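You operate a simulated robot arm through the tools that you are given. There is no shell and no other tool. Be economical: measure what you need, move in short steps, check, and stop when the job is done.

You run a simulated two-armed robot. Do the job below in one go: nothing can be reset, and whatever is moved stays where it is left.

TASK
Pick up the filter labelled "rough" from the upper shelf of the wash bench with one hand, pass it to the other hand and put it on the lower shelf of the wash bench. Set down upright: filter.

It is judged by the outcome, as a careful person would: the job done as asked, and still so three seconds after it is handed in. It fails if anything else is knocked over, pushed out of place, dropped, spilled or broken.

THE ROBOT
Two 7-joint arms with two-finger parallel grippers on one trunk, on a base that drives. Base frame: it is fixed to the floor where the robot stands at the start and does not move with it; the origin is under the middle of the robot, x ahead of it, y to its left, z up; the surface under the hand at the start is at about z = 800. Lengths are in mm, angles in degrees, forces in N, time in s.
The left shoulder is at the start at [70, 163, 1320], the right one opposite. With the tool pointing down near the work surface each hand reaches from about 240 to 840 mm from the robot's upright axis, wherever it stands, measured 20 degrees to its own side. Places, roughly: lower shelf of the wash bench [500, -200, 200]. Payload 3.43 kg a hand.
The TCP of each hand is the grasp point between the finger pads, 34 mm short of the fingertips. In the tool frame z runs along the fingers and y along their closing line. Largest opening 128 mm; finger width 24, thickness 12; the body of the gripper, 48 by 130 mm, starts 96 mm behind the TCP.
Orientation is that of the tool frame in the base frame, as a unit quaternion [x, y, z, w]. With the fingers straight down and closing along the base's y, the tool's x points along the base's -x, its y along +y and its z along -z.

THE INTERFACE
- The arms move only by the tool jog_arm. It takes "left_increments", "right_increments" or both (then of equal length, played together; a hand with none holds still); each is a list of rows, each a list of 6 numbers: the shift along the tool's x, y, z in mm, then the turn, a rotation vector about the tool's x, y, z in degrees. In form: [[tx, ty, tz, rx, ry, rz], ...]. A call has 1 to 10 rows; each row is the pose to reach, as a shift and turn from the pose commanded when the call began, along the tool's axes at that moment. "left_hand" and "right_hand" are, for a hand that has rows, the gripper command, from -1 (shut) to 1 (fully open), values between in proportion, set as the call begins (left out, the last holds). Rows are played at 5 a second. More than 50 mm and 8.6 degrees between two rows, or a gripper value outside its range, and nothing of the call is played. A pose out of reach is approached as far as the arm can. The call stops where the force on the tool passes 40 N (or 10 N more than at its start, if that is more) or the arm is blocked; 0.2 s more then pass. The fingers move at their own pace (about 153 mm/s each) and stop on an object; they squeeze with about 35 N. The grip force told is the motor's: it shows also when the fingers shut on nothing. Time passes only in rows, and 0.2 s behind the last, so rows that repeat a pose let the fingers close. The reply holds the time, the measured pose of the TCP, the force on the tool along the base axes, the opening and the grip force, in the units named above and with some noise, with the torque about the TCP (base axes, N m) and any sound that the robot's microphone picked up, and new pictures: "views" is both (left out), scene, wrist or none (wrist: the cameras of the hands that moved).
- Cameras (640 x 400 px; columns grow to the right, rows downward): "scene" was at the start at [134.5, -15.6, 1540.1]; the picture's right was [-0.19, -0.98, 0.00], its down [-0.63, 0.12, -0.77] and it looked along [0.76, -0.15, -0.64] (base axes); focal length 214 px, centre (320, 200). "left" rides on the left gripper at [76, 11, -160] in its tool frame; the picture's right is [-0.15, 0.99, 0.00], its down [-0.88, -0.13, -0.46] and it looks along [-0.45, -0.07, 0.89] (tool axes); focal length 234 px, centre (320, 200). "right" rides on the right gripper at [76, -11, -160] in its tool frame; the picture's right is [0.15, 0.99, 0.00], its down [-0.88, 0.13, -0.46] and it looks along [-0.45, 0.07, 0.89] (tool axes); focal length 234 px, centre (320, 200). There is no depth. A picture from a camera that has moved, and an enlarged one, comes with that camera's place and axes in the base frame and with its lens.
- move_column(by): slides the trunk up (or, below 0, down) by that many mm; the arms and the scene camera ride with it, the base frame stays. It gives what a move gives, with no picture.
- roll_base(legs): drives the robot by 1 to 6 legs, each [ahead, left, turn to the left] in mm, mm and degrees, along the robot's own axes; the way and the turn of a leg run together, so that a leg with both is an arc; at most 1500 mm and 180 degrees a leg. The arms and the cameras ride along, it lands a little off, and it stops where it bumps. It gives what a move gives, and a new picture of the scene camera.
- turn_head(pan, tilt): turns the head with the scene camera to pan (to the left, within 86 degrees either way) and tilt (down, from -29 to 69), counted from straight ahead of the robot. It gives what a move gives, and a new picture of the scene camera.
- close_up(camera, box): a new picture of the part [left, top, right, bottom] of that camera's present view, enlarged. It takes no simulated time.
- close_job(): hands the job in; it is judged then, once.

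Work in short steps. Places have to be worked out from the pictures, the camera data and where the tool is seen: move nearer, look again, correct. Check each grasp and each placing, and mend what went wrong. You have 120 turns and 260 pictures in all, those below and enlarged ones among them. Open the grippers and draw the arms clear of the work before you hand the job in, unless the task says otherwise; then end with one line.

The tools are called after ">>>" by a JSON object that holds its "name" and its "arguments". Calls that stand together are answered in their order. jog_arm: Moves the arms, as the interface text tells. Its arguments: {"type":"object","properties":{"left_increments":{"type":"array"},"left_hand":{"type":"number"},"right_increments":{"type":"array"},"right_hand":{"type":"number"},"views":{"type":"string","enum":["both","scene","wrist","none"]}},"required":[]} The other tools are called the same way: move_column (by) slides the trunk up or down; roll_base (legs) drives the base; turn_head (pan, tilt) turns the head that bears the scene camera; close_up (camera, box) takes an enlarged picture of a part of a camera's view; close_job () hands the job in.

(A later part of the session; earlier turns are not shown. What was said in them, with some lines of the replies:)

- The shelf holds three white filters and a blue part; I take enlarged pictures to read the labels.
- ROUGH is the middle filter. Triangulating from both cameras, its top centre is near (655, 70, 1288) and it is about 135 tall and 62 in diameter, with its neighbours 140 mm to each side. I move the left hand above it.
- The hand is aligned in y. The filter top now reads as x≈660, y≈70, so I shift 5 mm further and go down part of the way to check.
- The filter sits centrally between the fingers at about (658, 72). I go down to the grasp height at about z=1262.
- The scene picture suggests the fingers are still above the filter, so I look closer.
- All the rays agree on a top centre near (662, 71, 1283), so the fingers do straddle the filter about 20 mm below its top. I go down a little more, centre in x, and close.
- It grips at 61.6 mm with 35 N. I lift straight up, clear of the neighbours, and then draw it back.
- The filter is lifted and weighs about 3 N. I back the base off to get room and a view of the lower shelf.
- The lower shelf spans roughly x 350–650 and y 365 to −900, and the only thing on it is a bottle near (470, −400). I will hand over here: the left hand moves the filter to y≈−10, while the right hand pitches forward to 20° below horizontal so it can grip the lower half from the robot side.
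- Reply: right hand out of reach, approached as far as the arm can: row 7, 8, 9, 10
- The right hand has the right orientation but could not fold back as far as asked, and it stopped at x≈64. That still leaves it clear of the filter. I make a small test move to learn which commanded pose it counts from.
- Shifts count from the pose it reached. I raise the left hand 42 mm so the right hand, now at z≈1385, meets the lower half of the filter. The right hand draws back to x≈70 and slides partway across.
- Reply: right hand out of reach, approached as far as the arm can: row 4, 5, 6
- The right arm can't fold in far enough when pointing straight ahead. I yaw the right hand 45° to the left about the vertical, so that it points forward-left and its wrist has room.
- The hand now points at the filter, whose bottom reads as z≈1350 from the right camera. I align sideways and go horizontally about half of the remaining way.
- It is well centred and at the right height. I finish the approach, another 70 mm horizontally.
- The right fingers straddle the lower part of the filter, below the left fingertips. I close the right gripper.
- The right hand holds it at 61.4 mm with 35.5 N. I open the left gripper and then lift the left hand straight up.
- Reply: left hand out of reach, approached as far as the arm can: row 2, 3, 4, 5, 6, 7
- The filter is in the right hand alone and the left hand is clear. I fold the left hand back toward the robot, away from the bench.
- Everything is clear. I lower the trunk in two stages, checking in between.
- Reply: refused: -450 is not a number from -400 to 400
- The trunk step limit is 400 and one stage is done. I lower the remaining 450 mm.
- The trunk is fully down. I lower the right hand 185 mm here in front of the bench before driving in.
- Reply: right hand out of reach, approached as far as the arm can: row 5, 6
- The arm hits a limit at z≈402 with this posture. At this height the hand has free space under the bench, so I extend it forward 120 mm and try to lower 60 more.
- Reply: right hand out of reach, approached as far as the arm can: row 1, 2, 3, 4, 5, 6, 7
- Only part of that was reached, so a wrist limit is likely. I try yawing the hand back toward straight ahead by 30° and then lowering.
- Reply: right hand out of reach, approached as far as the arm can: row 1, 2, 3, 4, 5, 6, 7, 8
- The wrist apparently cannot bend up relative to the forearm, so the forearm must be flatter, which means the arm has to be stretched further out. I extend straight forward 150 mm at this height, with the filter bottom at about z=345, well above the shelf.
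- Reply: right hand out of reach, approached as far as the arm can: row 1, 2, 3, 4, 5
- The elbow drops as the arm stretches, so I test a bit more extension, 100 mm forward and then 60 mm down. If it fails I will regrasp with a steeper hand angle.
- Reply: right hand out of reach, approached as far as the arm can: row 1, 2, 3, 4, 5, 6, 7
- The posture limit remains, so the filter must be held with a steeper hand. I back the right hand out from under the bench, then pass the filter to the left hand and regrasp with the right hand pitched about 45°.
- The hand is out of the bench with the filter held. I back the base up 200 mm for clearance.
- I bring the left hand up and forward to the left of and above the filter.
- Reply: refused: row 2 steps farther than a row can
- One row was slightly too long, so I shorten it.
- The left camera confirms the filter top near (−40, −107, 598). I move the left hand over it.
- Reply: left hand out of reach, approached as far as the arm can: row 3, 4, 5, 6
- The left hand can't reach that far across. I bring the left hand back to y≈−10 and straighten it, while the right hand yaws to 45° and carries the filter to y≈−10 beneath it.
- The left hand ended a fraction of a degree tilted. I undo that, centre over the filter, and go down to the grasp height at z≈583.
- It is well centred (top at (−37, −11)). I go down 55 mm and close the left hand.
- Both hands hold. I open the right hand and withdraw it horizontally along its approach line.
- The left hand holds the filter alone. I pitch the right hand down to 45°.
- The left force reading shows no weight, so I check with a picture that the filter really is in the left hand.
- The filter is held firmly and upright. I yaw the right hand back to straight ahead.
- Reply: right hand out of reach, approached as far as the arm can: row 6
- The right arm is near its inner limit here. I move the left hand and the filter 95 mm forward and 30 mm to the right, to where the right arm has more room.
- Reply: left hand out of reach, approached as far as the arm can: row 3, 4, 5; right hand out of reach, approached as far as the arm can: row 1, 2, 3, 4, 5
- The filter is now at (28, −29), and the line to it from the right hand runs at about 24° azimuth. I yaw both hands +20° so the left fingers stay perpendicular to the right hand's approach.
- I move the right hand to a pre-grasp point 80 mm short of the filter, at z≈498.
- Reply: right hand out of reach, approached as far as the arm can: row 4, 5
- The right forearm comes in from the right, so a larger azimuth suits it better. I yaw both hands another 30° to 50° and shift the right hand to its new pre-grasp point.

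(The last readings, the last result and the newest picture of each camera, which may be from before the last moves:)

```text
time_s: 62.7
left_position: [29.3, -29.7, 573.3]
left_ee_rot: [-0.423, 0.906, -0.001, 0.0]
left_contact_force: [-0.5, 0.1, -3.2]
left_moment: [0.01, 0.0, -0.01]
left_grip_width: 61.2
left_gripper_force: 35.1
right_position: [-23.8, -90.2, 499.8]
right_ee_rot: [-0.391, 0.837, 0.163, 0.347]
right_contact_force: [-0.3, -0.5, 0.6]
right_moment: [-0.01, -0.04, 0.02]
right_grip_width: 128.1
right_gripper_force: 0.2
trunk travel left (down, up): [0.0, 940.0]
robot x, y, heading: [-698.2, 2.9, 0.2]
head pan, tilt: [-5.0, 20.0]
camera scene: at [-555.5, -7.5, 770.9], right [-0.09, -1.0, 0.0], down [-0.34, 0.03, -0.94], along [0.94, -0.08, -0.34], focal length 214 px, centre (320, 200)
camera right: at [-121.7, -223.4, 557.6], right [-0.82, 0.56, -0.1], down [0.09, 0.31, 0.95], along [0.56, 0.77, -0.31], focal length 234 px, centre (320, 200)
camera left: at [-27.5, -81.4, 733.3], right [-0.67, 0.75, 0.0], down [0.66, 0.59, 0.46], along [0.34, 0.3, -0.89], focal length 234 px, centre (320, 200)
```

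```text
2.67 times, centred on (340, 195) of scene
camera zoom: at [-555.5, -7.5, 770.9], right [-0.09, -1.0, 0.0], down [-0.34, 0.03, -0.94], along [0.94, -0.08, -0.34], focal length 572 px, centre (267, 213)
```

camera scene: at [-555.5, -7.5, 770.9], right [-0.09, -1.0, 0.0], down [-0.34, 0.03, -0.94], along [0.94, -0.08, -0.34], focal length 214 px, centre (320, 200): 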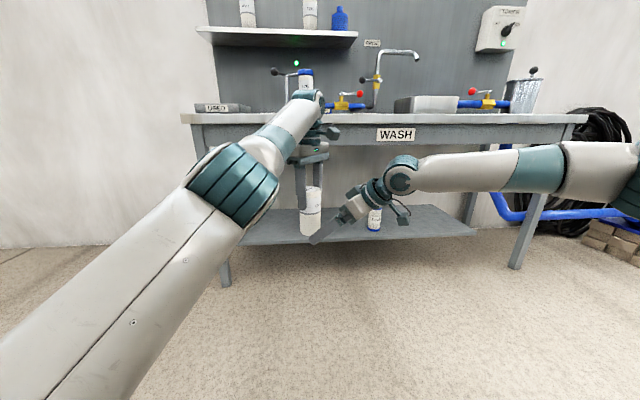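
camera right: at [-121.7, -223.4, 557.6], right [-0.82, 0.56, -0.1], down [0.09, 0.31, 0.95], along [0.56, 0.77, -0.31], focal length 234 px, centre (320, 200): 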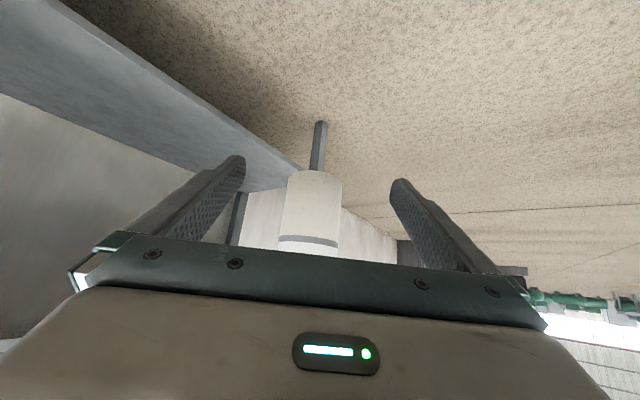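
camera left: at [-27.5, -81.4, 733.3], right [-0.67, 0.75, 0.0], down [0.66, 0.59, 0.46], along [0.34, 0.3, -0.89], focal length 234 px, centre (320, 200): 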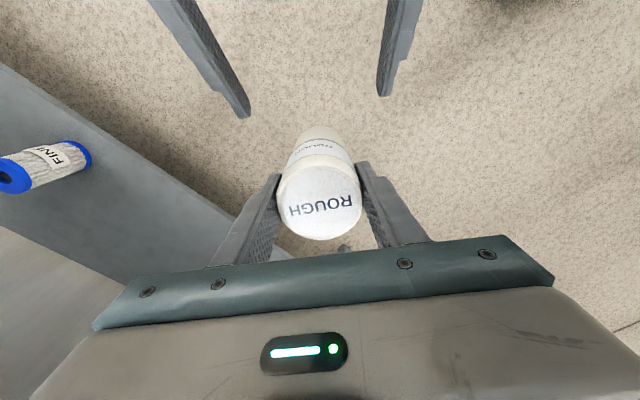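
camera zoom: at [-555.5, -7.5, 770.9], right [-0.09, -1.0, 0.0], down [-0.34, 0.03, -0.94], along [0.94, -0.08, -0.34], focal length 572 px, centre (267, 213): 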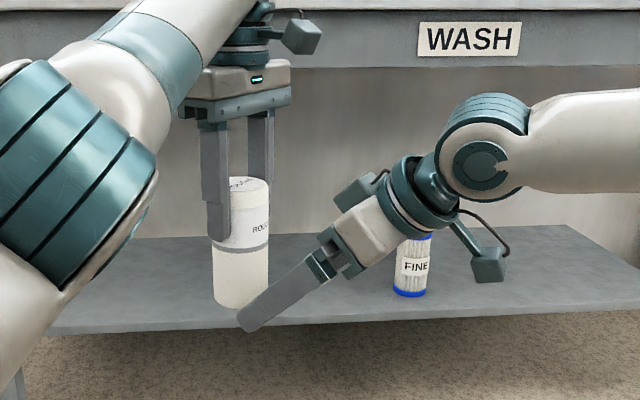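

All poses are reached and the fingers are aligned with the filter. I make the final 80 mm approach.

>>> {"name": "jog_arm", "arguments": {"right_increments": [[-14, 0, 15, 0, 0, 0], [-28, -1, 30, 0, 0, 0], [-42, -1, 44, 0, 0, 0], [-55.5, -2, 58, 0, 0, 0], [-55.5, -2, 58, 0, 0, 0]]}}

>>> {"name": "close_up", "arguments": {"camera": "scene", "box": [240, 120, 440, 270]}}

```text
time_s: 63.9
left_position: [29.3, -28.7, 572.3]
left_ee_rot: [-0.423, 0.906, 0.0, 0.001]
left_contact_force: [0.6, -0.4, -2.9]
left_moment: [0.03, 0.04, 0.01]
left_grip_width: 61.0
left_gripper_force: 34.7
right_position: [20.4, -42.7, 497.3]
right_ee_rot: [-0.389, 0.837, 0.161, 0.348]
right_contact_force: [-0.1, 0.0, 0.4]
right_moment: [0.0, 0.02, -0.04]
right_grip_width: 127.9
right_gripper_force: 0.2
right hand out of reach, approached as far as the arm can: row 4, 5
trunk travel left (down, up): [0.0, 940.0]
robot x, y, heading: [-698.4, -1.8, -0.2]
head pan, tilt: [-5.0, 20.0]
camera scene: at [-555.5, -7.5, 770.9], right [-0.09, -1.0, 0.0], down [-0.34, 0.03, -0.94], along [0.94, -0.08, -0.34], focal length 214 px, centre (320, 200)
camera right: at [-77.2, -176.0, 555.7], right [-0.82, 0.56, -0.1], down [0.09, 0.31, 0.95], along [0.56, 0.77, -0.31], focal length 234 px, centre (320, 200)
```

scene: 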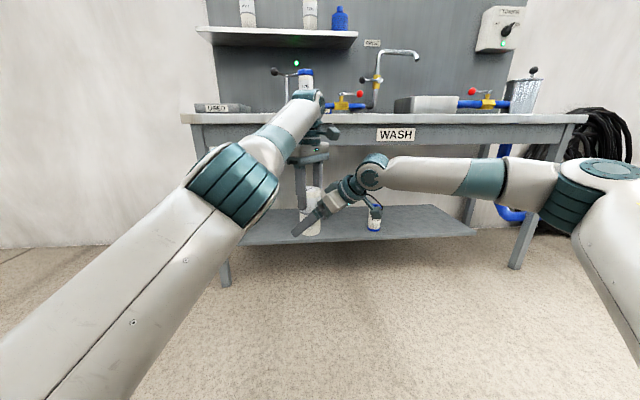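
right: 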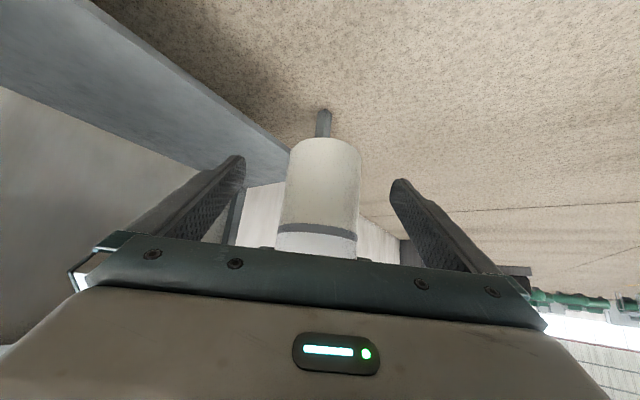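

```text
2.67 times, centred on (340, 195) of scene
camera zoom: at [-555.5, -7.5, 770.9], right [-0.09, -1.0, 0.0], down [-0.34, 0.03, -0.94], along [0.94, -0.08, -0.34], focal length 572 px, centre (267, 213)
```

zoom: 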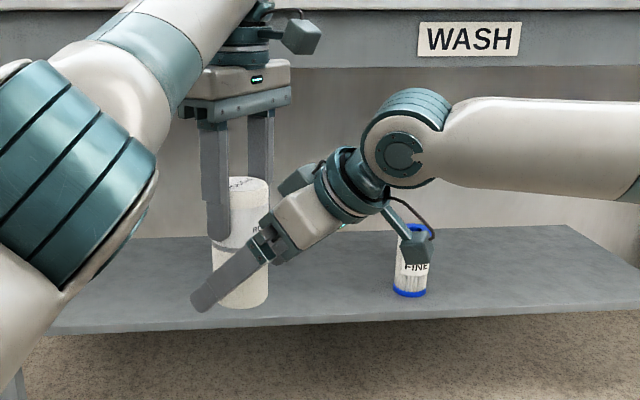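

The right hand stopped 16 mm short at its limit. I bring the filter 16 mm toward it with the left hand.

>>> {"name": "jog_arm", "arguments": {"left_increments": [[8, 0, 0, 0, 0, 0], [16, 0, 0, 0, 0, 0], [16, 0, 0, 0, 0, 0]], "views": "none"}}

>>> {"name": "close_up", "arguments": {"camera": "right", "box": [160, 80, 480, 280]}}

```text
time_s: 64.7
left_position: [19.5, -41.1, 573.9]
left_ee_rot: [-0.423, 0.906, 0.0, -0.002]
left_contact_force: [0.8, -0.5, -3.6]
left_moment: [0.03, 0.03, -0.01]
left_grip_width: 61.3
left_gripper_force: 35.1
right_position: [19.7, -42.8, 498.6]
right_ee_rot: [-0.391, 0.836, 0.163, 0.348]
right_contact_force: [0.6, -0.1, 0.4]
right_moment: [0.02, -0.01, 0.01]
right_grip_width: 128.1
right_gripper_force: 0.0
trunk travel left (down, up): [0.0, 940.0]
robot x, y, heading: [-700.3, -2.5, 0.3]
head pan, tilt: [-5.0, 20.0]
```

```text
2.00 times, centred on (320, 180) of right
camera zoom: at [-77.3, -176.0, 555.7], right [-0.82, 0.56, -0.1], down [0.09, 0.31, 0.95], along [0.56, 0.77, -0.31], focal length 468 px, centre (320, 240)
```

zoom: 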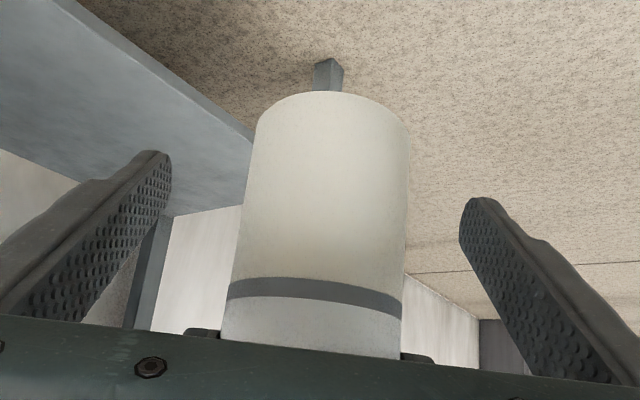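

The TCPs line up at about (19.6, −42). I close the right hand on the filter.

>>> {"name": "jog_arm", "arguments": {"right_increments": [[0, 0, 0, 0, 0, 0], [0, 0, 0, 0, 0, 0], [0, 0, 0, 0, 0, 0], [0, 0, 0, 0, 0, 0]], "right_hand": -1, "views": "wrist"}}

>>> {"name": "close_up", "arguments": {"camera": "scene", "box": [240, 120, 440, 270]}}

```text
time_s: 65.7
left_position: [20.7, -43.5, 573.8]
left_ee_rot: [-0.424, 0.906, 0.0, -0.001]
left_contact_force: [5.5, -4.4, -3.4]
left_moment: [-0.68, -0.99, 0.05]
left_grip_width: 61.2
left_gripper_force: 35.2
right_position: [21.4, -43.1, 497.3]
right_ee_rot: [-0.389, 0.837, 0.162, 0.348]
right_contact_force: [-6.2, 4.0, 0.5]
right_moment: [0.43, 0.54, -0.09]
right_grip_width: 61.3
right_gripper_force: 35.0
trunk travel left (down, up): [0.0, 940.0]
robot x, y, heading: [-701.1, -0.9, 0.3]
head pan, tilt: [-5.0, 20.0]
camera right: at [-77.6, -175.6, 555.6], right [-0.82, 0.56, -0.1], down [0.09, 0.31, 0.95], along [0.56, 0.77, -0.31], focal length 234 px, centre (320, 200)
```

right: 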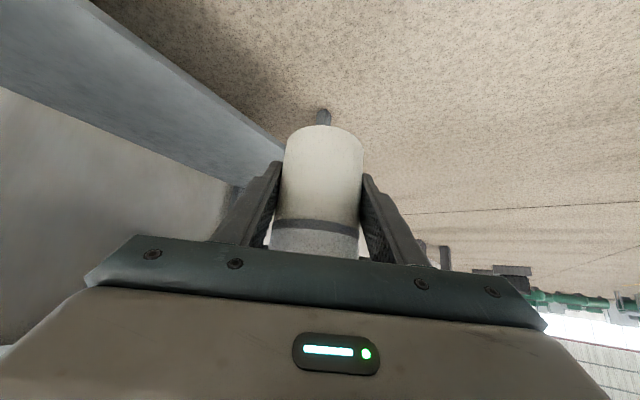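

```text
2.67 times, centred on (340, 195) of scene
camera zoom: at [-555.5, -7.5, 770.9], right [-0.09, -1.0, 0.0], down [-0.34, 0.03, -0.94], along [0.94, -0.08, -0.34], focal length 572 px, centre (267, 213)
```

zoom: 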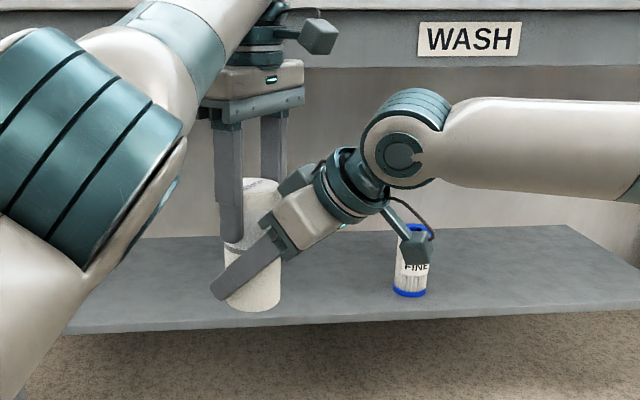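

Both hands hold. I release with the left hand and lift it straight up.

>>> {"name": "jog_arm", "arguments": {"left_increments": [[0, 0, 0, 0, 0, 0], [0, 0, 0, 0, 0, 0], [0, 0, 0, 0, 0, 0]], "left_hand": 1, "views": "none"}}

>>> {"name": "jog_arm", "arguments": {"left_increments": [[0, 0, -25, 0, 0, 0], [0, 0, -50, 0, 0, 0], [0, 0, -75, 0, 0, 0], [0, 0, -100, 0, 0, 0], [0, 0, -100, 0, 0, 0]], "views": "scene"}}

```text
time_s: 66.5
left_position: [20.8, -42.6, 573.8]
left_ee_rot: [-0.423, 0.906, 0.0, -0.002]
left_contact_force: [0.4, 0.0, -0.2]
left_moment: [0.0, 0.01, 0.0]
left_grip_width: 128.1
left_gripper_force: 0.0
right_position: [21.2, -43.6, 497.6]
right_ee_rot: [-0.391, 0.837, 0.162, 0.347]
right_contact_force: [0.5, -0.1, -0.4]
right_moment: [0.0, 0.0, -0.01]
right_grip_width: 61.6
right_gripper_force: 34.9
trunk travel left (down, up): [0.0, 940.0]
robot x, y, heading: [-700.7, -1.1, -0.1]
head pan, tilt: [-5.0, 20.0]
```

```text
time_s: 67.7
left_position: [-14.1, -39.0, 647.8]
left_ee_rot: [-0.423, 0.906, 0.0, 0.0]
left_contact_force: [0.2, -0.2, 0.2]
left_moment: [0.03, -0.01, -0.03]
left_grip_width: 128.1
left_gripper_force: 0.0
left hand out of reach, approached as far as the arm can: row 1, 2, 3, 4, 5
right_position: [21.3, -42.2, 497.9]
right_ee_rot: [-0.39, 0.837, 0.162, 0.348]
right_contact_force: [0.4, -0.6, -0.8]
right_moment: [0.0, 0.0, 0.01]
right_grip_width: 61.6
right_gripper_force: 35.2
trunk travel left (down, up): [0.0, 940.0]
robot x, y, heading: [-698.9, 2.4, 0.1]
head pan, tilt: [-5.0, 20.0]
camera scene: at [-555.5, -7.5, 770.9], right [-0.09, -1.0, 0.0], down [-0.34, 0.03, -0.94], along [0.94, -0.08, -0.34], focal length 214 px, centre (320, 200)
```

scene: 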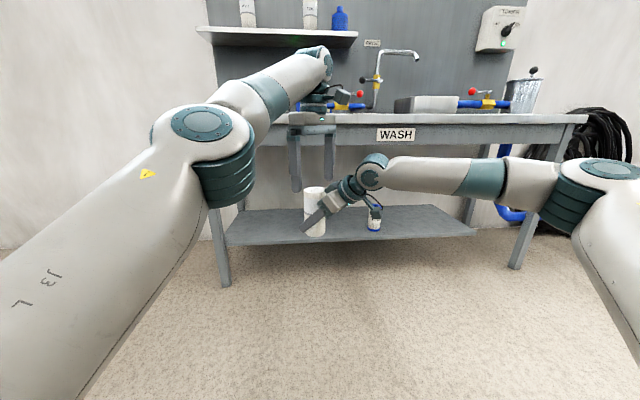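

The left hand is clear above the filter top. I move it away to the left and back.

>>> {"name": "jog_arm", "arguments": {"left_increments": [[-35, 30, -8, 0, 0, 0], [-70, 60, -15, 0, 0, 0], [-105, 92, -15, 0, 0, 0], [-110, 138, -15, 0, 0, 0], [-110, 185, -15, 0, 0, 0], [-110, 232, -15, 0, 0, 0], [-108, 279, -15, 0, 0, 0], [-107, 326, -15, 0, 0, 0], [-107, 372, -15, 0, 0, 0], [-107, 416, -15, 0, 0, 0]], "views": "scene"}}

```text
time_s: 69.9
left_position: [-265.3, 308.7, 661.3]
left_ee_rot: [-0.423, 0.906, 0.001, 0.001]
left_contact_force: [-0.2, 0.5, 0.0]
left_moment: [0.04, 0.04, 0.0]
left_grip_width: 128.1
left_gripper_force: 0.1
right_position: [21.4, -42.8, 497.7]
right_ee_rot: [-0.391, 0.837, 0.163, 0.347]
right_contact_force: [0.4, -0.1, -1.0]
right_moment: [0.01, 0.02, -0.02]
right_grip_width: 61.3
right_gripper_force: 35.6
trunk travel left (down, up): [0.0, 940.0]
robot x, y, heading: [-701.6, -0.6, 0.1]
head pan, tilt: [-5.0, 20.0]
camera scene: at [-555.5, -7.5, 770.9], right [-0.09, -1.0, 0.0], down [-0.34, 0.03, -0.94], along [0.94, -0.08, -0.34], focal length 214 px, centre (320, 200)
```

scene: 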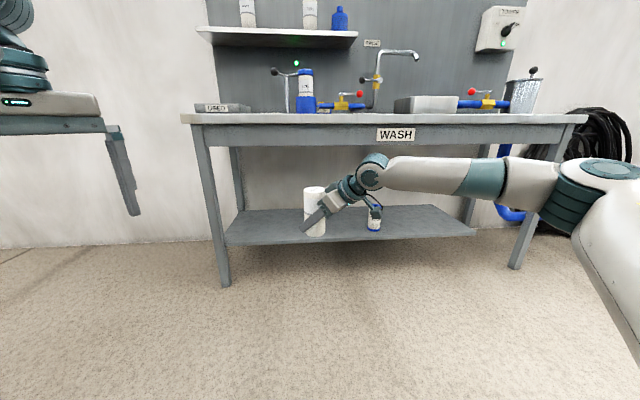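

The left hand is stowed. I lower the right hand 110 mm here in the open to test the new posture.

>>> {"name": "jog_arm", "arguments": {"right_increments": [[20, 0, 20, 0, 0, 0], [40, 0, 40, 0, 0, 0], [60, 0, 60, 0, 0, 0], [78, 0, 78, 0, 0, 0], [78, 0, 78, 0, 0, 0]], "views": "scene"}}

```text
time_s: 71.1
left_position: [-265.8, 309.8, 661.7]
left_ee_rot: [-0.423, 0.906, -0.001, 0.0]
left_contact_force: [-0.1, -0.7, 0.1]
left_moment: [0.03, 0.02, -0.02]
left_grip_width: 127.9
left_gripper_force: 0.0
right_position: [13.0, -55.0, 390.7]
right_ee_rot: [-0.391, 0.837, 0.162, 0.346]
right_contact_force: [0.3, 0.1, 1.1]
right_moment: [0.01, 0.02, 0.0]
right_grip_width: 61.4
right_gripper_force: 34.2
right hand out of reach, approached as far as the arm can: row 2, 3, 4, 5
trunk travel left (down, up): [0.0, 940.0]
robot x, y, heading: [-699.6, -1.2, 0.0]
head pan, tilt: [-5.0, 20.0]
camera scene: at [-555.5, -7.4, 770.9], right [-0.09, -1.0, 0.0], down [-0.34, 0.03, -0.94], along [0.94, -0.08, -0.34], focal length 214 px, centre (320, 200)
```

scene: 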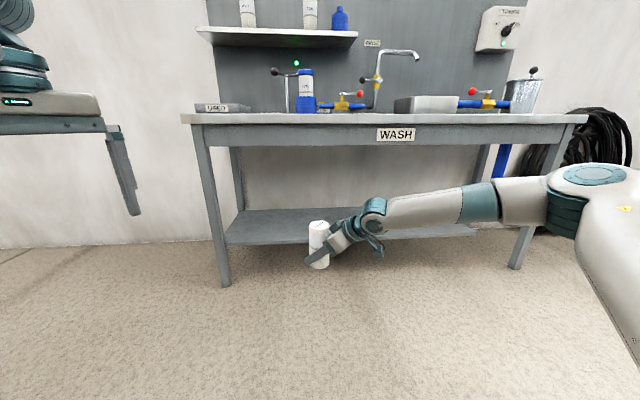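

It lowers, with only a slight drift inward at the outer limit. I pull the hand in a little and lower another 100 mm.

>>> {"name": "jog_arm", "arguments": {"right_increments": [[24, -2, -28, 0, 0, 0], [48, -4, -26, 0, 0, 0], [73, -6, -10, 0, 0, 0], [97, -8, 5, 0, 0, 0], [121, -8, 20, 0, 0, 0], [121, -8, 20, 0, 0, 0]], "views": "scene"}}

```text
time_s: 72.5
left_position: [-263.7, 309.7, 661.5]
left_ee_rot: [-0.424, 0.906, 0.0, 0.0]
left_contact_force: [0.3, -1.6, 0.1]
left_moment: [0.0, 0.01, 0.0]
left_grip_width: 128.0
left_gripper_force: 0.0
right_position: [-28.0, -114.7, 291.3]
right_ee_rot: [-0.39, 0.838, 0.161, 0.347]
right_contact_force: [0.1, 0.1, -0.2]
right_moment: [0.03, -0.01, -0.01]
right_grip_width: 61.3
right_gripper_force: 35.4
trunk travel left (down, up): [0.0, 940.0]
robot x, y, heading: [-701.7, 0.0, 0.1]
head pan, tilt: [-5.0, 20.0]
camera scene: at [-555.5, -7.5, 770.9], right [-0.09, -1.0, 0.0], down [-0.34, 0.03, -0.94], along [0.94, -0.08, -0.34], focal length 214 px, centre (320, 200)
```

scene: 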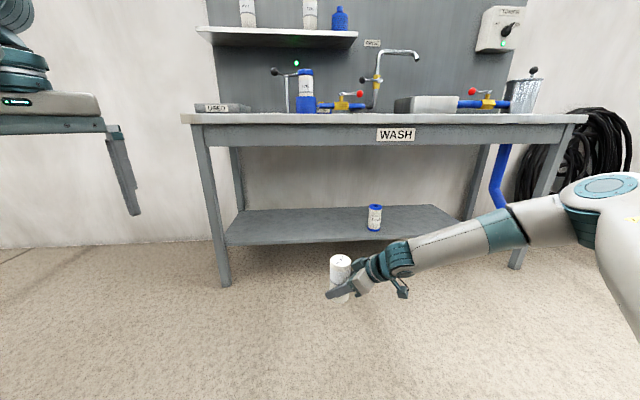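

The posture reaches z=291. I estimate the shelf top at z≈235–250 and its front edge at x≈330. I raise to z≈335 and drive in until the filter is about 100 mm inside the edge.

>>> {"name": "jog_arm", "arguments": {"right_increments": [[-15, 0, -15, 0, 0, 0], [-32, 0, -32, 0, 0, 0], [-32, 0, -32, 0, 0, 0]], "views": "none"}}

>>> {"name": "roll_base", "arguments": {"legs": [[300, 0, 0]]}}

```text
time_s: 73.3
left_position: [-263.9, 309.0, 663.1]
left_ee_rot: [-0.423, 0.906, 0.001, 0.0]
left_contact_force: [-0.6, -1.1, 0.4]
left_moment: [0.0, 0.01, -0.01]
left_grip_width: 128.0
left_gripper_force: 0.2
right_position: [-28.2, -115.6, 336.7]
right_ee_rot: [-0.39, 0.838, 0.161, 0.347]
right_contact_force: [-0.1, 0.2, -0.1]
right_moment: [0.01, 0.0, -0.01]
right_grip_width: 61.4
right_gripper_force: 34.7
trunk travel left (down, up): [0.0, 940.0]
robot x, y, heading: [-698.4, -2.4, 0.1]
head pan, tilt: [-5.0, 20.0]
```

```text
time_s: 75.3
left_position: [35.8, 310.0, 662.2]
left_ee_rot: [-0.422, 0.907, 0.0, 0.0]
left_contact_force: [0.5, -0.3, -0.3]
left_moment: [0.0, 0.04, 0.0]
left_grip_width: 128.3
left_gripper_force: 0.2
right_position: [272.7, -114.2, 337.1]
right_ee_rot: [-0.39, 0.837, 0.162, 0.347]
right_contact_force: [0.7, 0.2, -0.2]
right_moment: [0.0, -0.01, 0.0]
right_grip_width: 61.1
right_gripper_force: 35.1
trunk travel left (down, up): [0.0, 940.0]
robot x, y, heading: [-400.0, -1.0, 0.1]
head pan, tilt: [-5.0, 20.0]
camera scene: at [-254.6, -7.0, 770.9], right [-0.09, -1.0, 0.0], down [-0.34, 0.03, -0.94], along [0.94, -0.08, -0.34], focal length 214 px, centre (320, 200)
```

scene: 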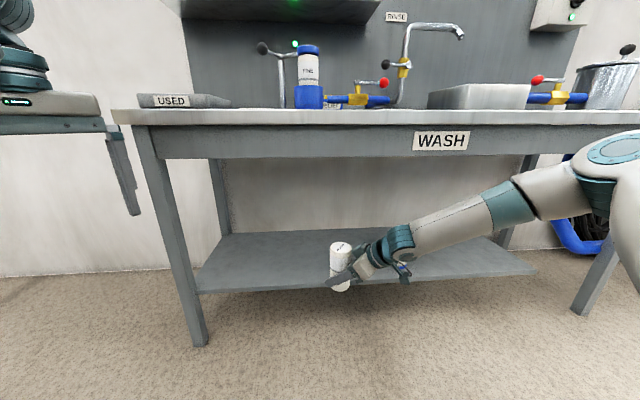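

The shelf edge now triangulates to x≈320, z≈246, so the filter bottom is about 45 mm above shelf level. I drive 145 mm further in.

>>> {"name": "roll_base", "arguments": {"legs": [[145, 0, 0]]}}

>>> {"name": "close_up", "arguments": {"camera": "scene", "box": [180, 200, 500, 400]}}

>>> {"name": "close_up", "arguments": {"camera": "right", "box": [0, 0, 640, 400]}}

```text
time_s: 76.7
left_position: [182.9, 309.2, 661.8]
left_ee_rot: [-0.423, 0.906, 0.0, -0.001]
left_contact_force: [0.1, 0.4, -0.6]
left_moment: [0.0, -0.01, 0.0]
left_grip_width: 128.0
left_gripper_force: 0.1
right_position: [418.8, -114.8, 336.9]
right_ee_rot: [-0.389, 0.838, 0.161, 0.347]
right_contact_force: [-0.2, 0.0, 0.1]
right_moment: [0.01, -0.01, 0.0]
right_grip_width: 61.6
right_gripper_force: 35.1
trunk travel left (down, up): [0.0, 940.0]
robot x, y, heading: [-251.1, -0.9, -0.0]
head pan, tilt: [-5.0, 20.0]
camera scene: at [-108.2, -7.0, 770.9], right [-0.09, -1.0, 0.0], down [-0.34, 0.03, -0.94], along [0.94, -0.08, -0.34], focal length 214 px, centre (320, 200)
```

scene: 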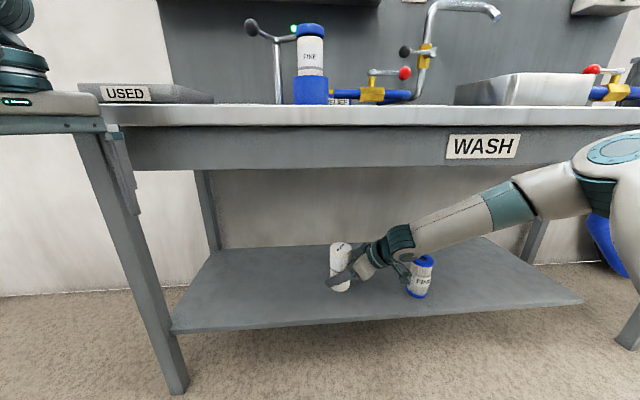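

```text
2.00 times, centred on (340, 300) of scene
camera zoom: at [-108.2, -7.0, 770.9], right [-0.09, -1.0, 0.0], down [-0.34, 0.03, -0.94], along [0.94, -0.08, -0.34], focal length 429 px, centre (280, 0)
```

zoom: 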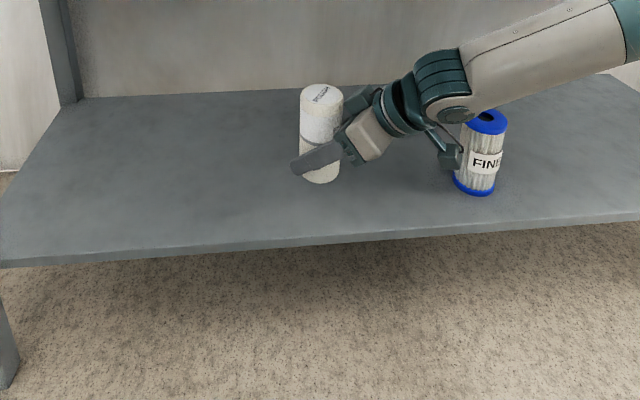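

```text
1.00 times, centred on (320, 200) of right (not enlarged: the box is as wide or as high as the picture)
camera zoom: at [320.4, -247.4, 395.3], right [-0.82, 0.56, -0.1], down [0.09, 0.31, 0.94], along [0.56, 0.77, -0.31], focal length 234 px, centre (320, 200)
```

zoom: 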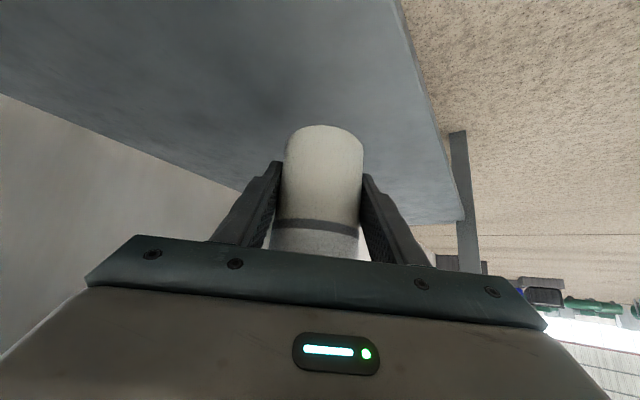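

The filter is over the shelf at (419, −115), and the blue FINE part at about (407, −368) is well clear of the hand. I lower 38 mm, toward expected contact at z≈289.

>>> {"name": "jog_arm", "arguments": {"right_increments": [[7, 0, 7, 0, 0, 0], [14, 0, 14, 0, 0, 0], [21, 0, 21, 0, 0, 0], [27, 0, 27, 0, 0, 0], [27, 0, 27, 0, 0, 0]]}}

>>> {"name": "close_up", "arguments": {"camera": "scene", "box": [270, 210, 430, 310]}}

```text
time_s: 77.9
left_position: [182.4, 310.4, 662.1]
left_ee_rot: [-0.423, 0.906, 0.0, 0.0]
left_contact_force: [0.1, -0.1, 0.6]
left_moment: [0.01, -0.03, -0.03]
left_grip_width: 128.0
left_gripper_force: 0.0
right_position: [418.8, -116.0, 297.9]
right_ee_rot: [-0.39, 0.838, 0.161, 0.346]
right_contact_force: [0.2, -1.2, 0.4]
right_moment: [0.02, 0.01, 0.02]
right_grip_width: 61.5
right_gripper_force: 35.1
trunk travel left (down, up): [0.0, 940.0]
robot x, y, heading: [-249.4, 1.1, -0.1]
head pan, tilt: [-5.0, 20.0]
camera scene: at [-108.2, -7.0, 770.9], right [-0.09, -1.0, 0.0], down [-0.34, 0.03, -0.94], along [0.94, -0.08, -0.34], focal length 214 px, centre (320, 200)
camera right: at [320.1, -247.9, 357.0], right [-0.82, 0.56, -0.1], down [0.09, 0.31, 0.94], along [0.56, 0.77, -0.31], focal length 234 px, centre (320, 200)
```

scene: 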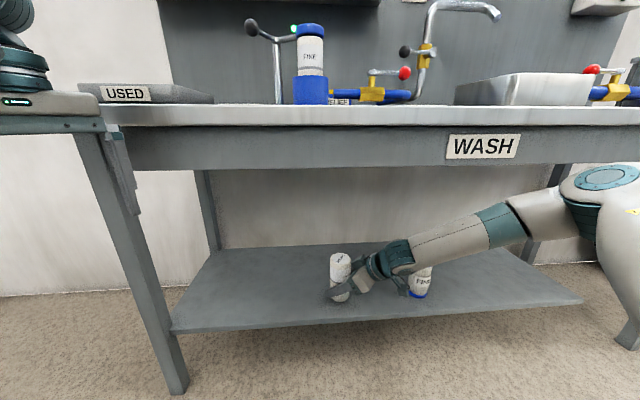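
right: 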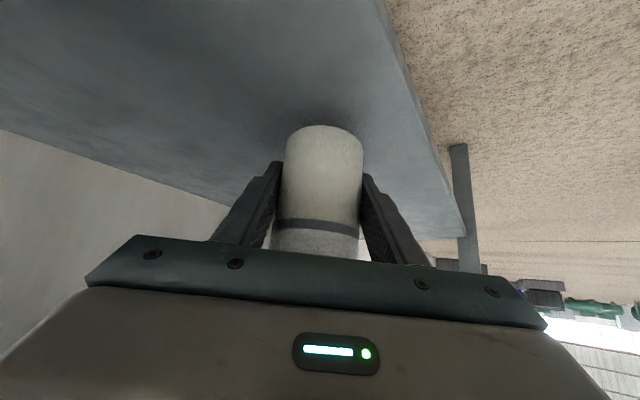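

```text
4.00 times, centred on (350, 260) of scene
camera zoom: at [-108.2, -7.0, 770.9], right [-0.09, -1.0, 0.0], down [-0.34, 0.03, -0.94], along [0.94, -0.08, -0.34], focal length 858 px, centre (200, -40)
```

zoom: 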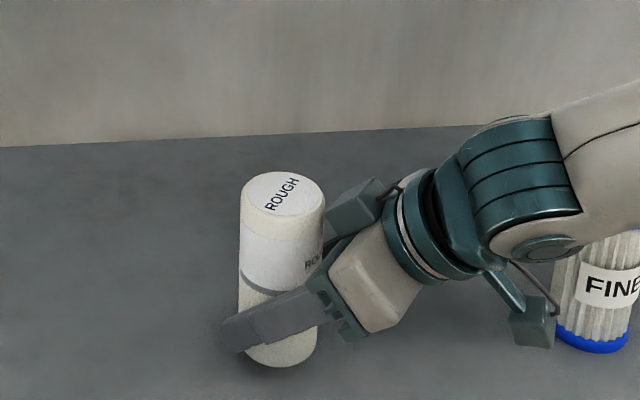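

There is no contact yet. I lower in small steps of 3–4 mm while watching the force.

>>> {"name": "jog_arm", "arguments": {"right_increments": [[2, 0, 2, 0, 0, 0], [4, 0, 4, 0, 0, 0], [6, 0, 6, 0, 0, 0], [6, 0, 6, 0, 0, 0]], "views": "none"}}

```text
time_s: 78.9
left_position: [182.3, 310.5, 662.5]
left_ee_rot: [-0.423, 0.906, 0.0, 0.0]
left_contact_force: [0.1, -0.3, -0.6]
left_moment: [0.01, 0.01, 0.0]
left_grip_width: 128.1
left_gripper_force: 0.0
right_position: [418.0, -114.5, 290.3]
right_ee_rot: [-0.39, 0.838, 0.161, 0.347]
right_contact_force: [-0.7, -0.3, -1.0]
right_moment: [0.02, 0.02, -0.01]
right_grip_width: 61.5
right_gripper_force: 35.0
trunk travel left (down, up): [0.0, 940.0]
robot x, y, heading: [-248.8, -1.7, 0.1]
head pan, tilt: [-5.0, 20.0]
```

>>> {"name": "jog_arm", "arguments": {"right_increments": [[2, 0, 2, 0, 0, 0], [4, 0, 4, 0, 0, 0], [6, 0, 6, 0, 0, 0], [6, 0, 6, 0, 0, 0]], "views": "wrist"}}

>>> {"name": "close_up", "arguments": {"camera": "scene", "box": [290, 230, 410, 320]}}

```text
time_s: 79.9
left_position: [183.7, 309.8, 661.3]
left_ee_rot: [-0.423, 0.906, 0.0, 0.001]
left_contact_force: [-0.2, 0.8, -0.2]
left_moment: [0.01, 0.0, 0.01]
left_grip_width: 128.2
left_gripper_force: 0.0
right_position: [419.4, -115.5, 282.5]
right_ee_rot: [-0.39, 0.838, 0.161, 0.347]
right_contact_force: [-0.8, 0.4, 0.1]
right_moment: [-0.02, -0.02, 0.05]
right_grip_width: 61.4
right_gripper_force: 34.6
trunk travel left (down, up): [0.0, 940.0]
robot x, y, heading: [-252.8, -0.8, 0.3]
head pan, tilt: [-5.0, 20.0]
camera right: at [320.6, -247.5, 340.6], right [-0.82, 0.56, -0.1], down [0.09, 0.31, 0.94], along [0.56, 0.77, -0.31], focal length 234 px, centre (320, 200)
```

right: 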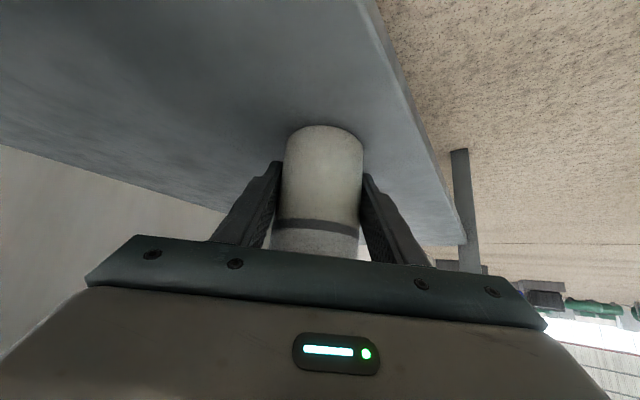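

```text
4.44 times, centred on (350, 275) of scene
camera zoom: at [-108.2, -7.0, 770.9], right [-0.09, -1.0, 0.0], down [-0.34, 0.03, -0.94], along [0.94, -0.08, -0.34], focal length 953 px, centre (187, -133)
```

zoom: 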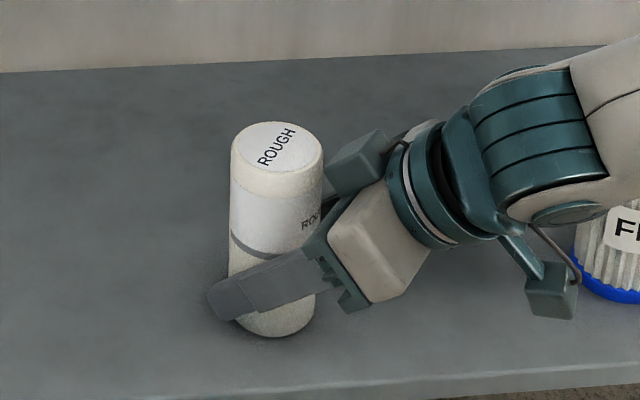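

Still no contact, though the contact shadow is tightening. I continue in small steps.

>>> {"name": "jog_arm", "arguments": {"right_increments": [[2, 0, 2, 0, 0, 0], [4, 0, 4, 0, 0, 0], [6, 0, 6, 0, 0, 0], [6, 0, 6, 0, 0, 0]], "views": "none"}}

```text
time_s: 80.9
left_position: [180.0, 309.7, 663.3]
left_ee_rot: [-0.423, 0.906, 0.0, 0.001]
left_contact_force: [-0.3, -0.3, 0.0]
left_moment: [0.03, 0.04, 0.02]
left_grip_width: 128.2
left_gripper_force: 0.0
right_position: [419.3, -113.1, 280.4]
right_ee_rot: [-0.391, 0.836, 0.162, 0.35]
right_contact_force: [-0.2, -2.3, 33.3]
right_moment: [0.58, 0.46, -0.31]
right_grip_width: 61.6
right_gripper_force: 35.5
trunk travel left (down, up): [0.0, 940.0]
robot x, y, heading: [-248.8, -1.9, -0.0]
head pan, tilt: [-5.0, 20.0]
```

Contact at z≈280 with 33 N upward. I ease up a few millimetres to take most of that load off before releasing.

>>> {"name": "jog_arm", "arguments": {"right_increments": [[-1.5, 0, -1.5, 0, 0, 0], [-3, 0, -3, 0, 0, 0], [-4, 0, -4, 0, 0, 0]], "views": "none"}}

```text
time_s: 81.7
left_position: [182.6, 310.6, 661.7]
left_ee_rot: [-0.423, 0.906, 0.0, 0.0]
left_contact_force: [-0.2, 0.3, 0.5]
left_moment: [-0.01, -0.01, 0.01]
left_grip_width: 128.1
left_gripper_force: 0.0
right_position: [417.8, -113.6, 278.9]
right_ee_rot: [-0.391, 0.837, 0.162, 0.346]
right_contact_force: [3.9, 2.5, 11.2]
right_moment: [0.22, -0.58, 0.06]
right_grip_width: 61.3
right_gripper_force: 35.1
trunk travel left (down, up): [0.0, 940.0]
robot x, y, heading: [-249.8, -5.7, 0.1]
head pan, tilt: [-5.0, 20.0]
```

The load is down to 11 N. I ease one more millimetre and open the right gripper.

>>> {"name": "jog_arm", "arguments": {"right_increments": [[-1, 0, -1, 0, 0, 0], [-1, 0, -1, 0, 0, 0]], "views": "none"}}

>>> {"name": "jog_arm", "arguments": {"right_increments": [[0, 0, 0, 0, 0, 0], [0, 0, 0, 0, 0, 0], [0, 0, 0, 0, 0, 0]], "right_hand": 1}}

>>> {"name": "close_up", "arguments": {"camera": "scene", "box": [290, 230, 410, 320]}}

```text
time_s: 82.3
left_position: [182.3, 309.3, 662.3]
left_ee_rot: [-0.422, 0.907, 0.0, -0.001]
left_contact_force: [-0.5, 0.8, -0.2]
left_moment: [-0.01, -0.04, 0.02]
left_grip_width: 128.1
left_gripper_force: 0.0
right_position: [418.5, -115.8, 278.2]
right_ee_rot: [-0.39, 0.838, 0.161, 0.346]
right_contact_force: [-0.7, 0.9, 1.0]
right_moment: [0.08, -0.08, 0.0]
right_grip_width: 61.2
right_gripper_force: 35.1
trunk travel left (down, up): [0.0, 940.0]
robot x, y, heading: [-253.8, 1.1, -0.4]
head pan, tilt: [-5.0, 20.0]
```

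```text
time_s: 83.1
left_position: [183.3, 309.5, 662.0]
left_ee_rot: [-0.422, 0.907, 0.0, 0.0]
left_contact_force: [0.3, 0.0, 0.5]
left_moment: [0.01, 0.02, 0.0]
left_grip_width: 128.0
left_gripper_force: 0.0
right_position: [419.6, -114.7, 280.5]
right_ee_rot: [-0.389, 0.838, 0.161, 0.347]
right_contact_force: [-0.3, 0.5, -0.2]
right_moment: [0.01, 0.01, -0.01]
right_grip_width: 128.1
right_gripper_force: 0.1
trunk travel left (down, up): [0.0, 940.0]
robot x, y, heading: [-251.2, 0.1, -0.2]
head pan, tilt: [-5.0, 20.0]
camera scene: at [-108.5, -7.0, 770.9], right [-0.09, -1.0, 0.0], down [-0.34, 0.03, -0.94], along [0.94, -0.08, -0.34], focal length 214 px, centre (320, 200)
camera right: at [320.5, -247.6, 339.0], right [-0.82, 0.56, -0.1], down [0.09, 0.31, 0.94], along [0.56, 0.77, -0.31], focal length 234 px, centre (320, 200)
```

scene: 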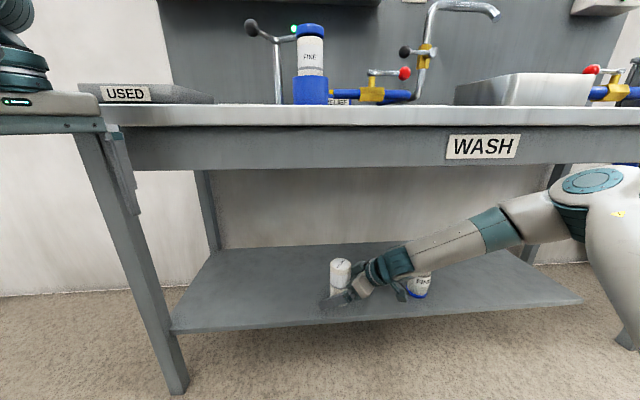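
right: 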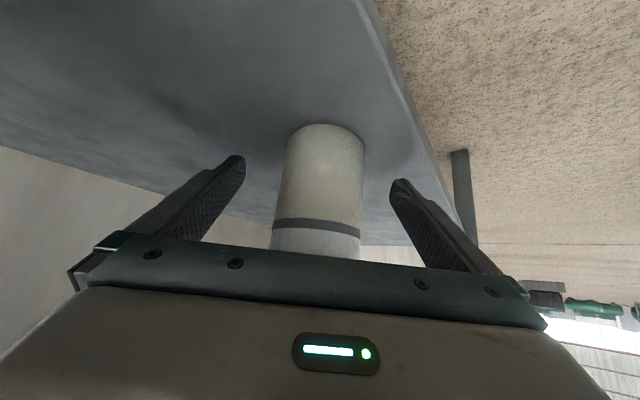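

```text
4.44 times, centred on (350, 275) of scene
camera zoom: at [-108.5, -7.0, 770.9], right [-0.09, -1.0, 0.0], down [-0.34, 0.03, -0.94], along [0.94, -0.08, -0.34], focal length 953 px, centre (187, -133)
```

zoom: 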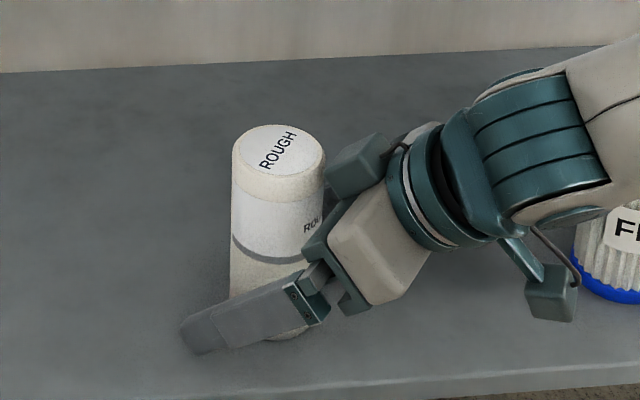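

The filter stands upright on its own. I withdraw the right hand straight back along the fingers.

>>> {"name": "jog_arm", "arguments": {"right_increments": [[0, 0, -20, 0, 0, 0], [0, 0, -45, 0, 0, 0], [0, 0, -75, 0, 0, 0], [0, 0, -105, 0, 0, 0], [0, 0, -130, 0, 0, 0], [0, 0, -130, 0, 0, 0]]}}

```text
time_s: 84.5
left_position: [183.6, 310.4, 662.8]
left_ee_rot: [-0.423, 0.906, 0.0, 0.0]
left_contact_force: [0.4, -0.1, -0.6]
left_moment: [0.0, 0.0, 0.02]
left_grip_width: 128.0
left_gripper_force: 0.0
right_position: [359.0, -186.1, 372.1]
right_ee_rot: [-0.39, 0.838, 0.161, 0.347]
right_contact_force: [0.0, -0.3, -0.1]
right_moment: [-0.01, -0.02, 0.02]
right_grip_width: 128.0
right_gripper_force: 0.1
trunk travel left (down, up): [0.0, 940.0]
robot x, y, heading: [-249.2, -1.3, 0.0]
head pan, tilt: [-5.0, 20.0]
camera scene: at [-108.5, -6.9, 771.0], right [-0.09, -1.0, 0.0], down [-0.34, 0.03, -0.94], along [0.94, -0.08, -0.34], focal length 214 px, centre (320, 200)
camera right: at [260.4, -318.9, 430.7], right [-0.82, 0.56, -0.1], down [0.09, 0.31, 0.94], along [0.56, 0.77, -0.31], focal length 234 px, centre (320, 200)
```

scene: 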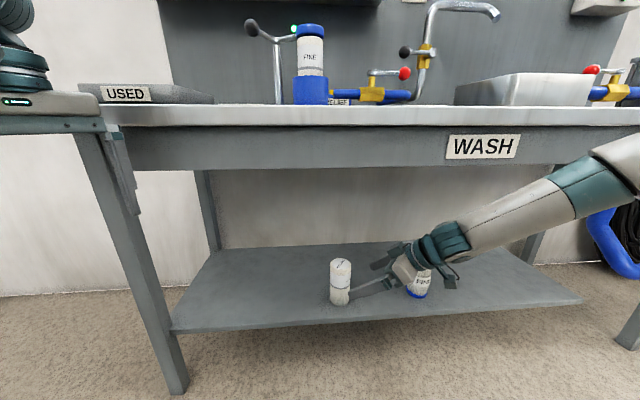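
right: 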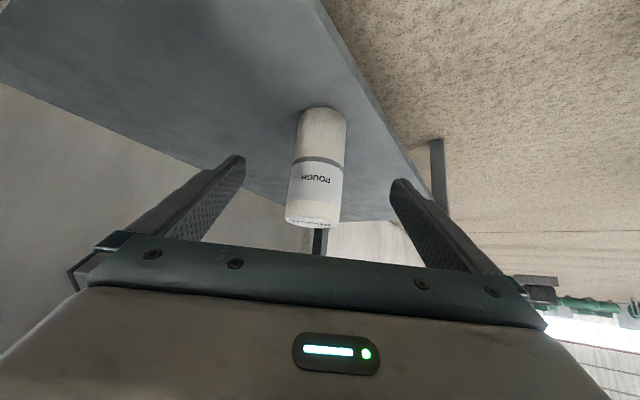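

The filter stands upright and the fingers are clear of it and of the FINE part. I drive straight back and then check the whole scene.

>>> {"name": "roll_base", "arguments": {"legs": [[-400, 0, 0]]}}

>>> {"name": "close_up", "arguments": {"camera": "scene", "box": [180, 0, 500, 260]}}

```text
time_s: 87.0
left_position: [-221.9, 307.6, 661.3]
left_ee_rot: [-0.422, 0.907, 0.0, 0.0]
left_contact_force: [-0.3, -0.8, -0.6]
left_moment: [0.0, 0.01, 0.05]
left_grip_width: 128.1
left_gripper_force: 0.0
right_position: [-47.8, -188.7, 371.3]
right_ee_rot: [-0.389, 0.838, 0.161, 0.347]
right_contact_force: [-0.3, -0.1, -0.1]
right_moment: [-0.01, 0.0, -0.01]
right_grip_width: 127.9
right_gripper_force: 0.1
trunk travel left (down, up): [0.0, 940.0]
robot x, y, heading: [-656.0, 2.0, -0.2]
head pan, tilt: [-5.0, 20.0]
camera scene: at [-514.0, -7.1, 770.9], right [-0.09, -1.0, 0.0], down [-0.34, 0.03, -0.94], along [0.94, -0.08, -0.34], focal length 214 px, centre (320, 200)
```

scene: 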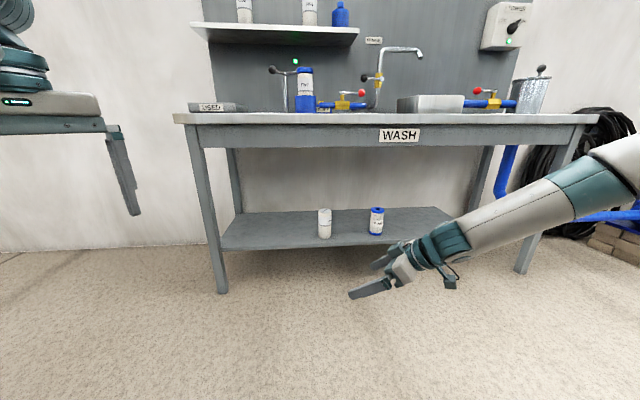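

```text
1.54 times, centred on (340, 130) of scene
camera zoom: at [-514.0, -7.1, 770.9], right [-0.09, -1.0, 0.0], down [-0.34, 0.03, -0.94], along [0.94, -0.08, -0.34], focal length 330 px, centre (289, 308)
```

zoom: 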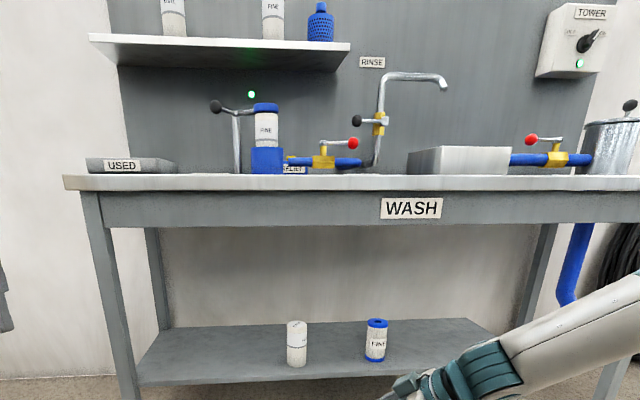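

The ROUGH filter stands upright on the lower shelf and nothing else has moved. Both grippers are open and clear, so I hand the job in.

>>> {"name": "close_job", "arguments": {}}

```text
The job is handed in.
```

The "rough" filter was picked from the upper shelf with the left hand, passed to the right hand, and set upright on the lower shelf. It went back to the left hand once for a steeper regrip, and nothing else was disturbed.
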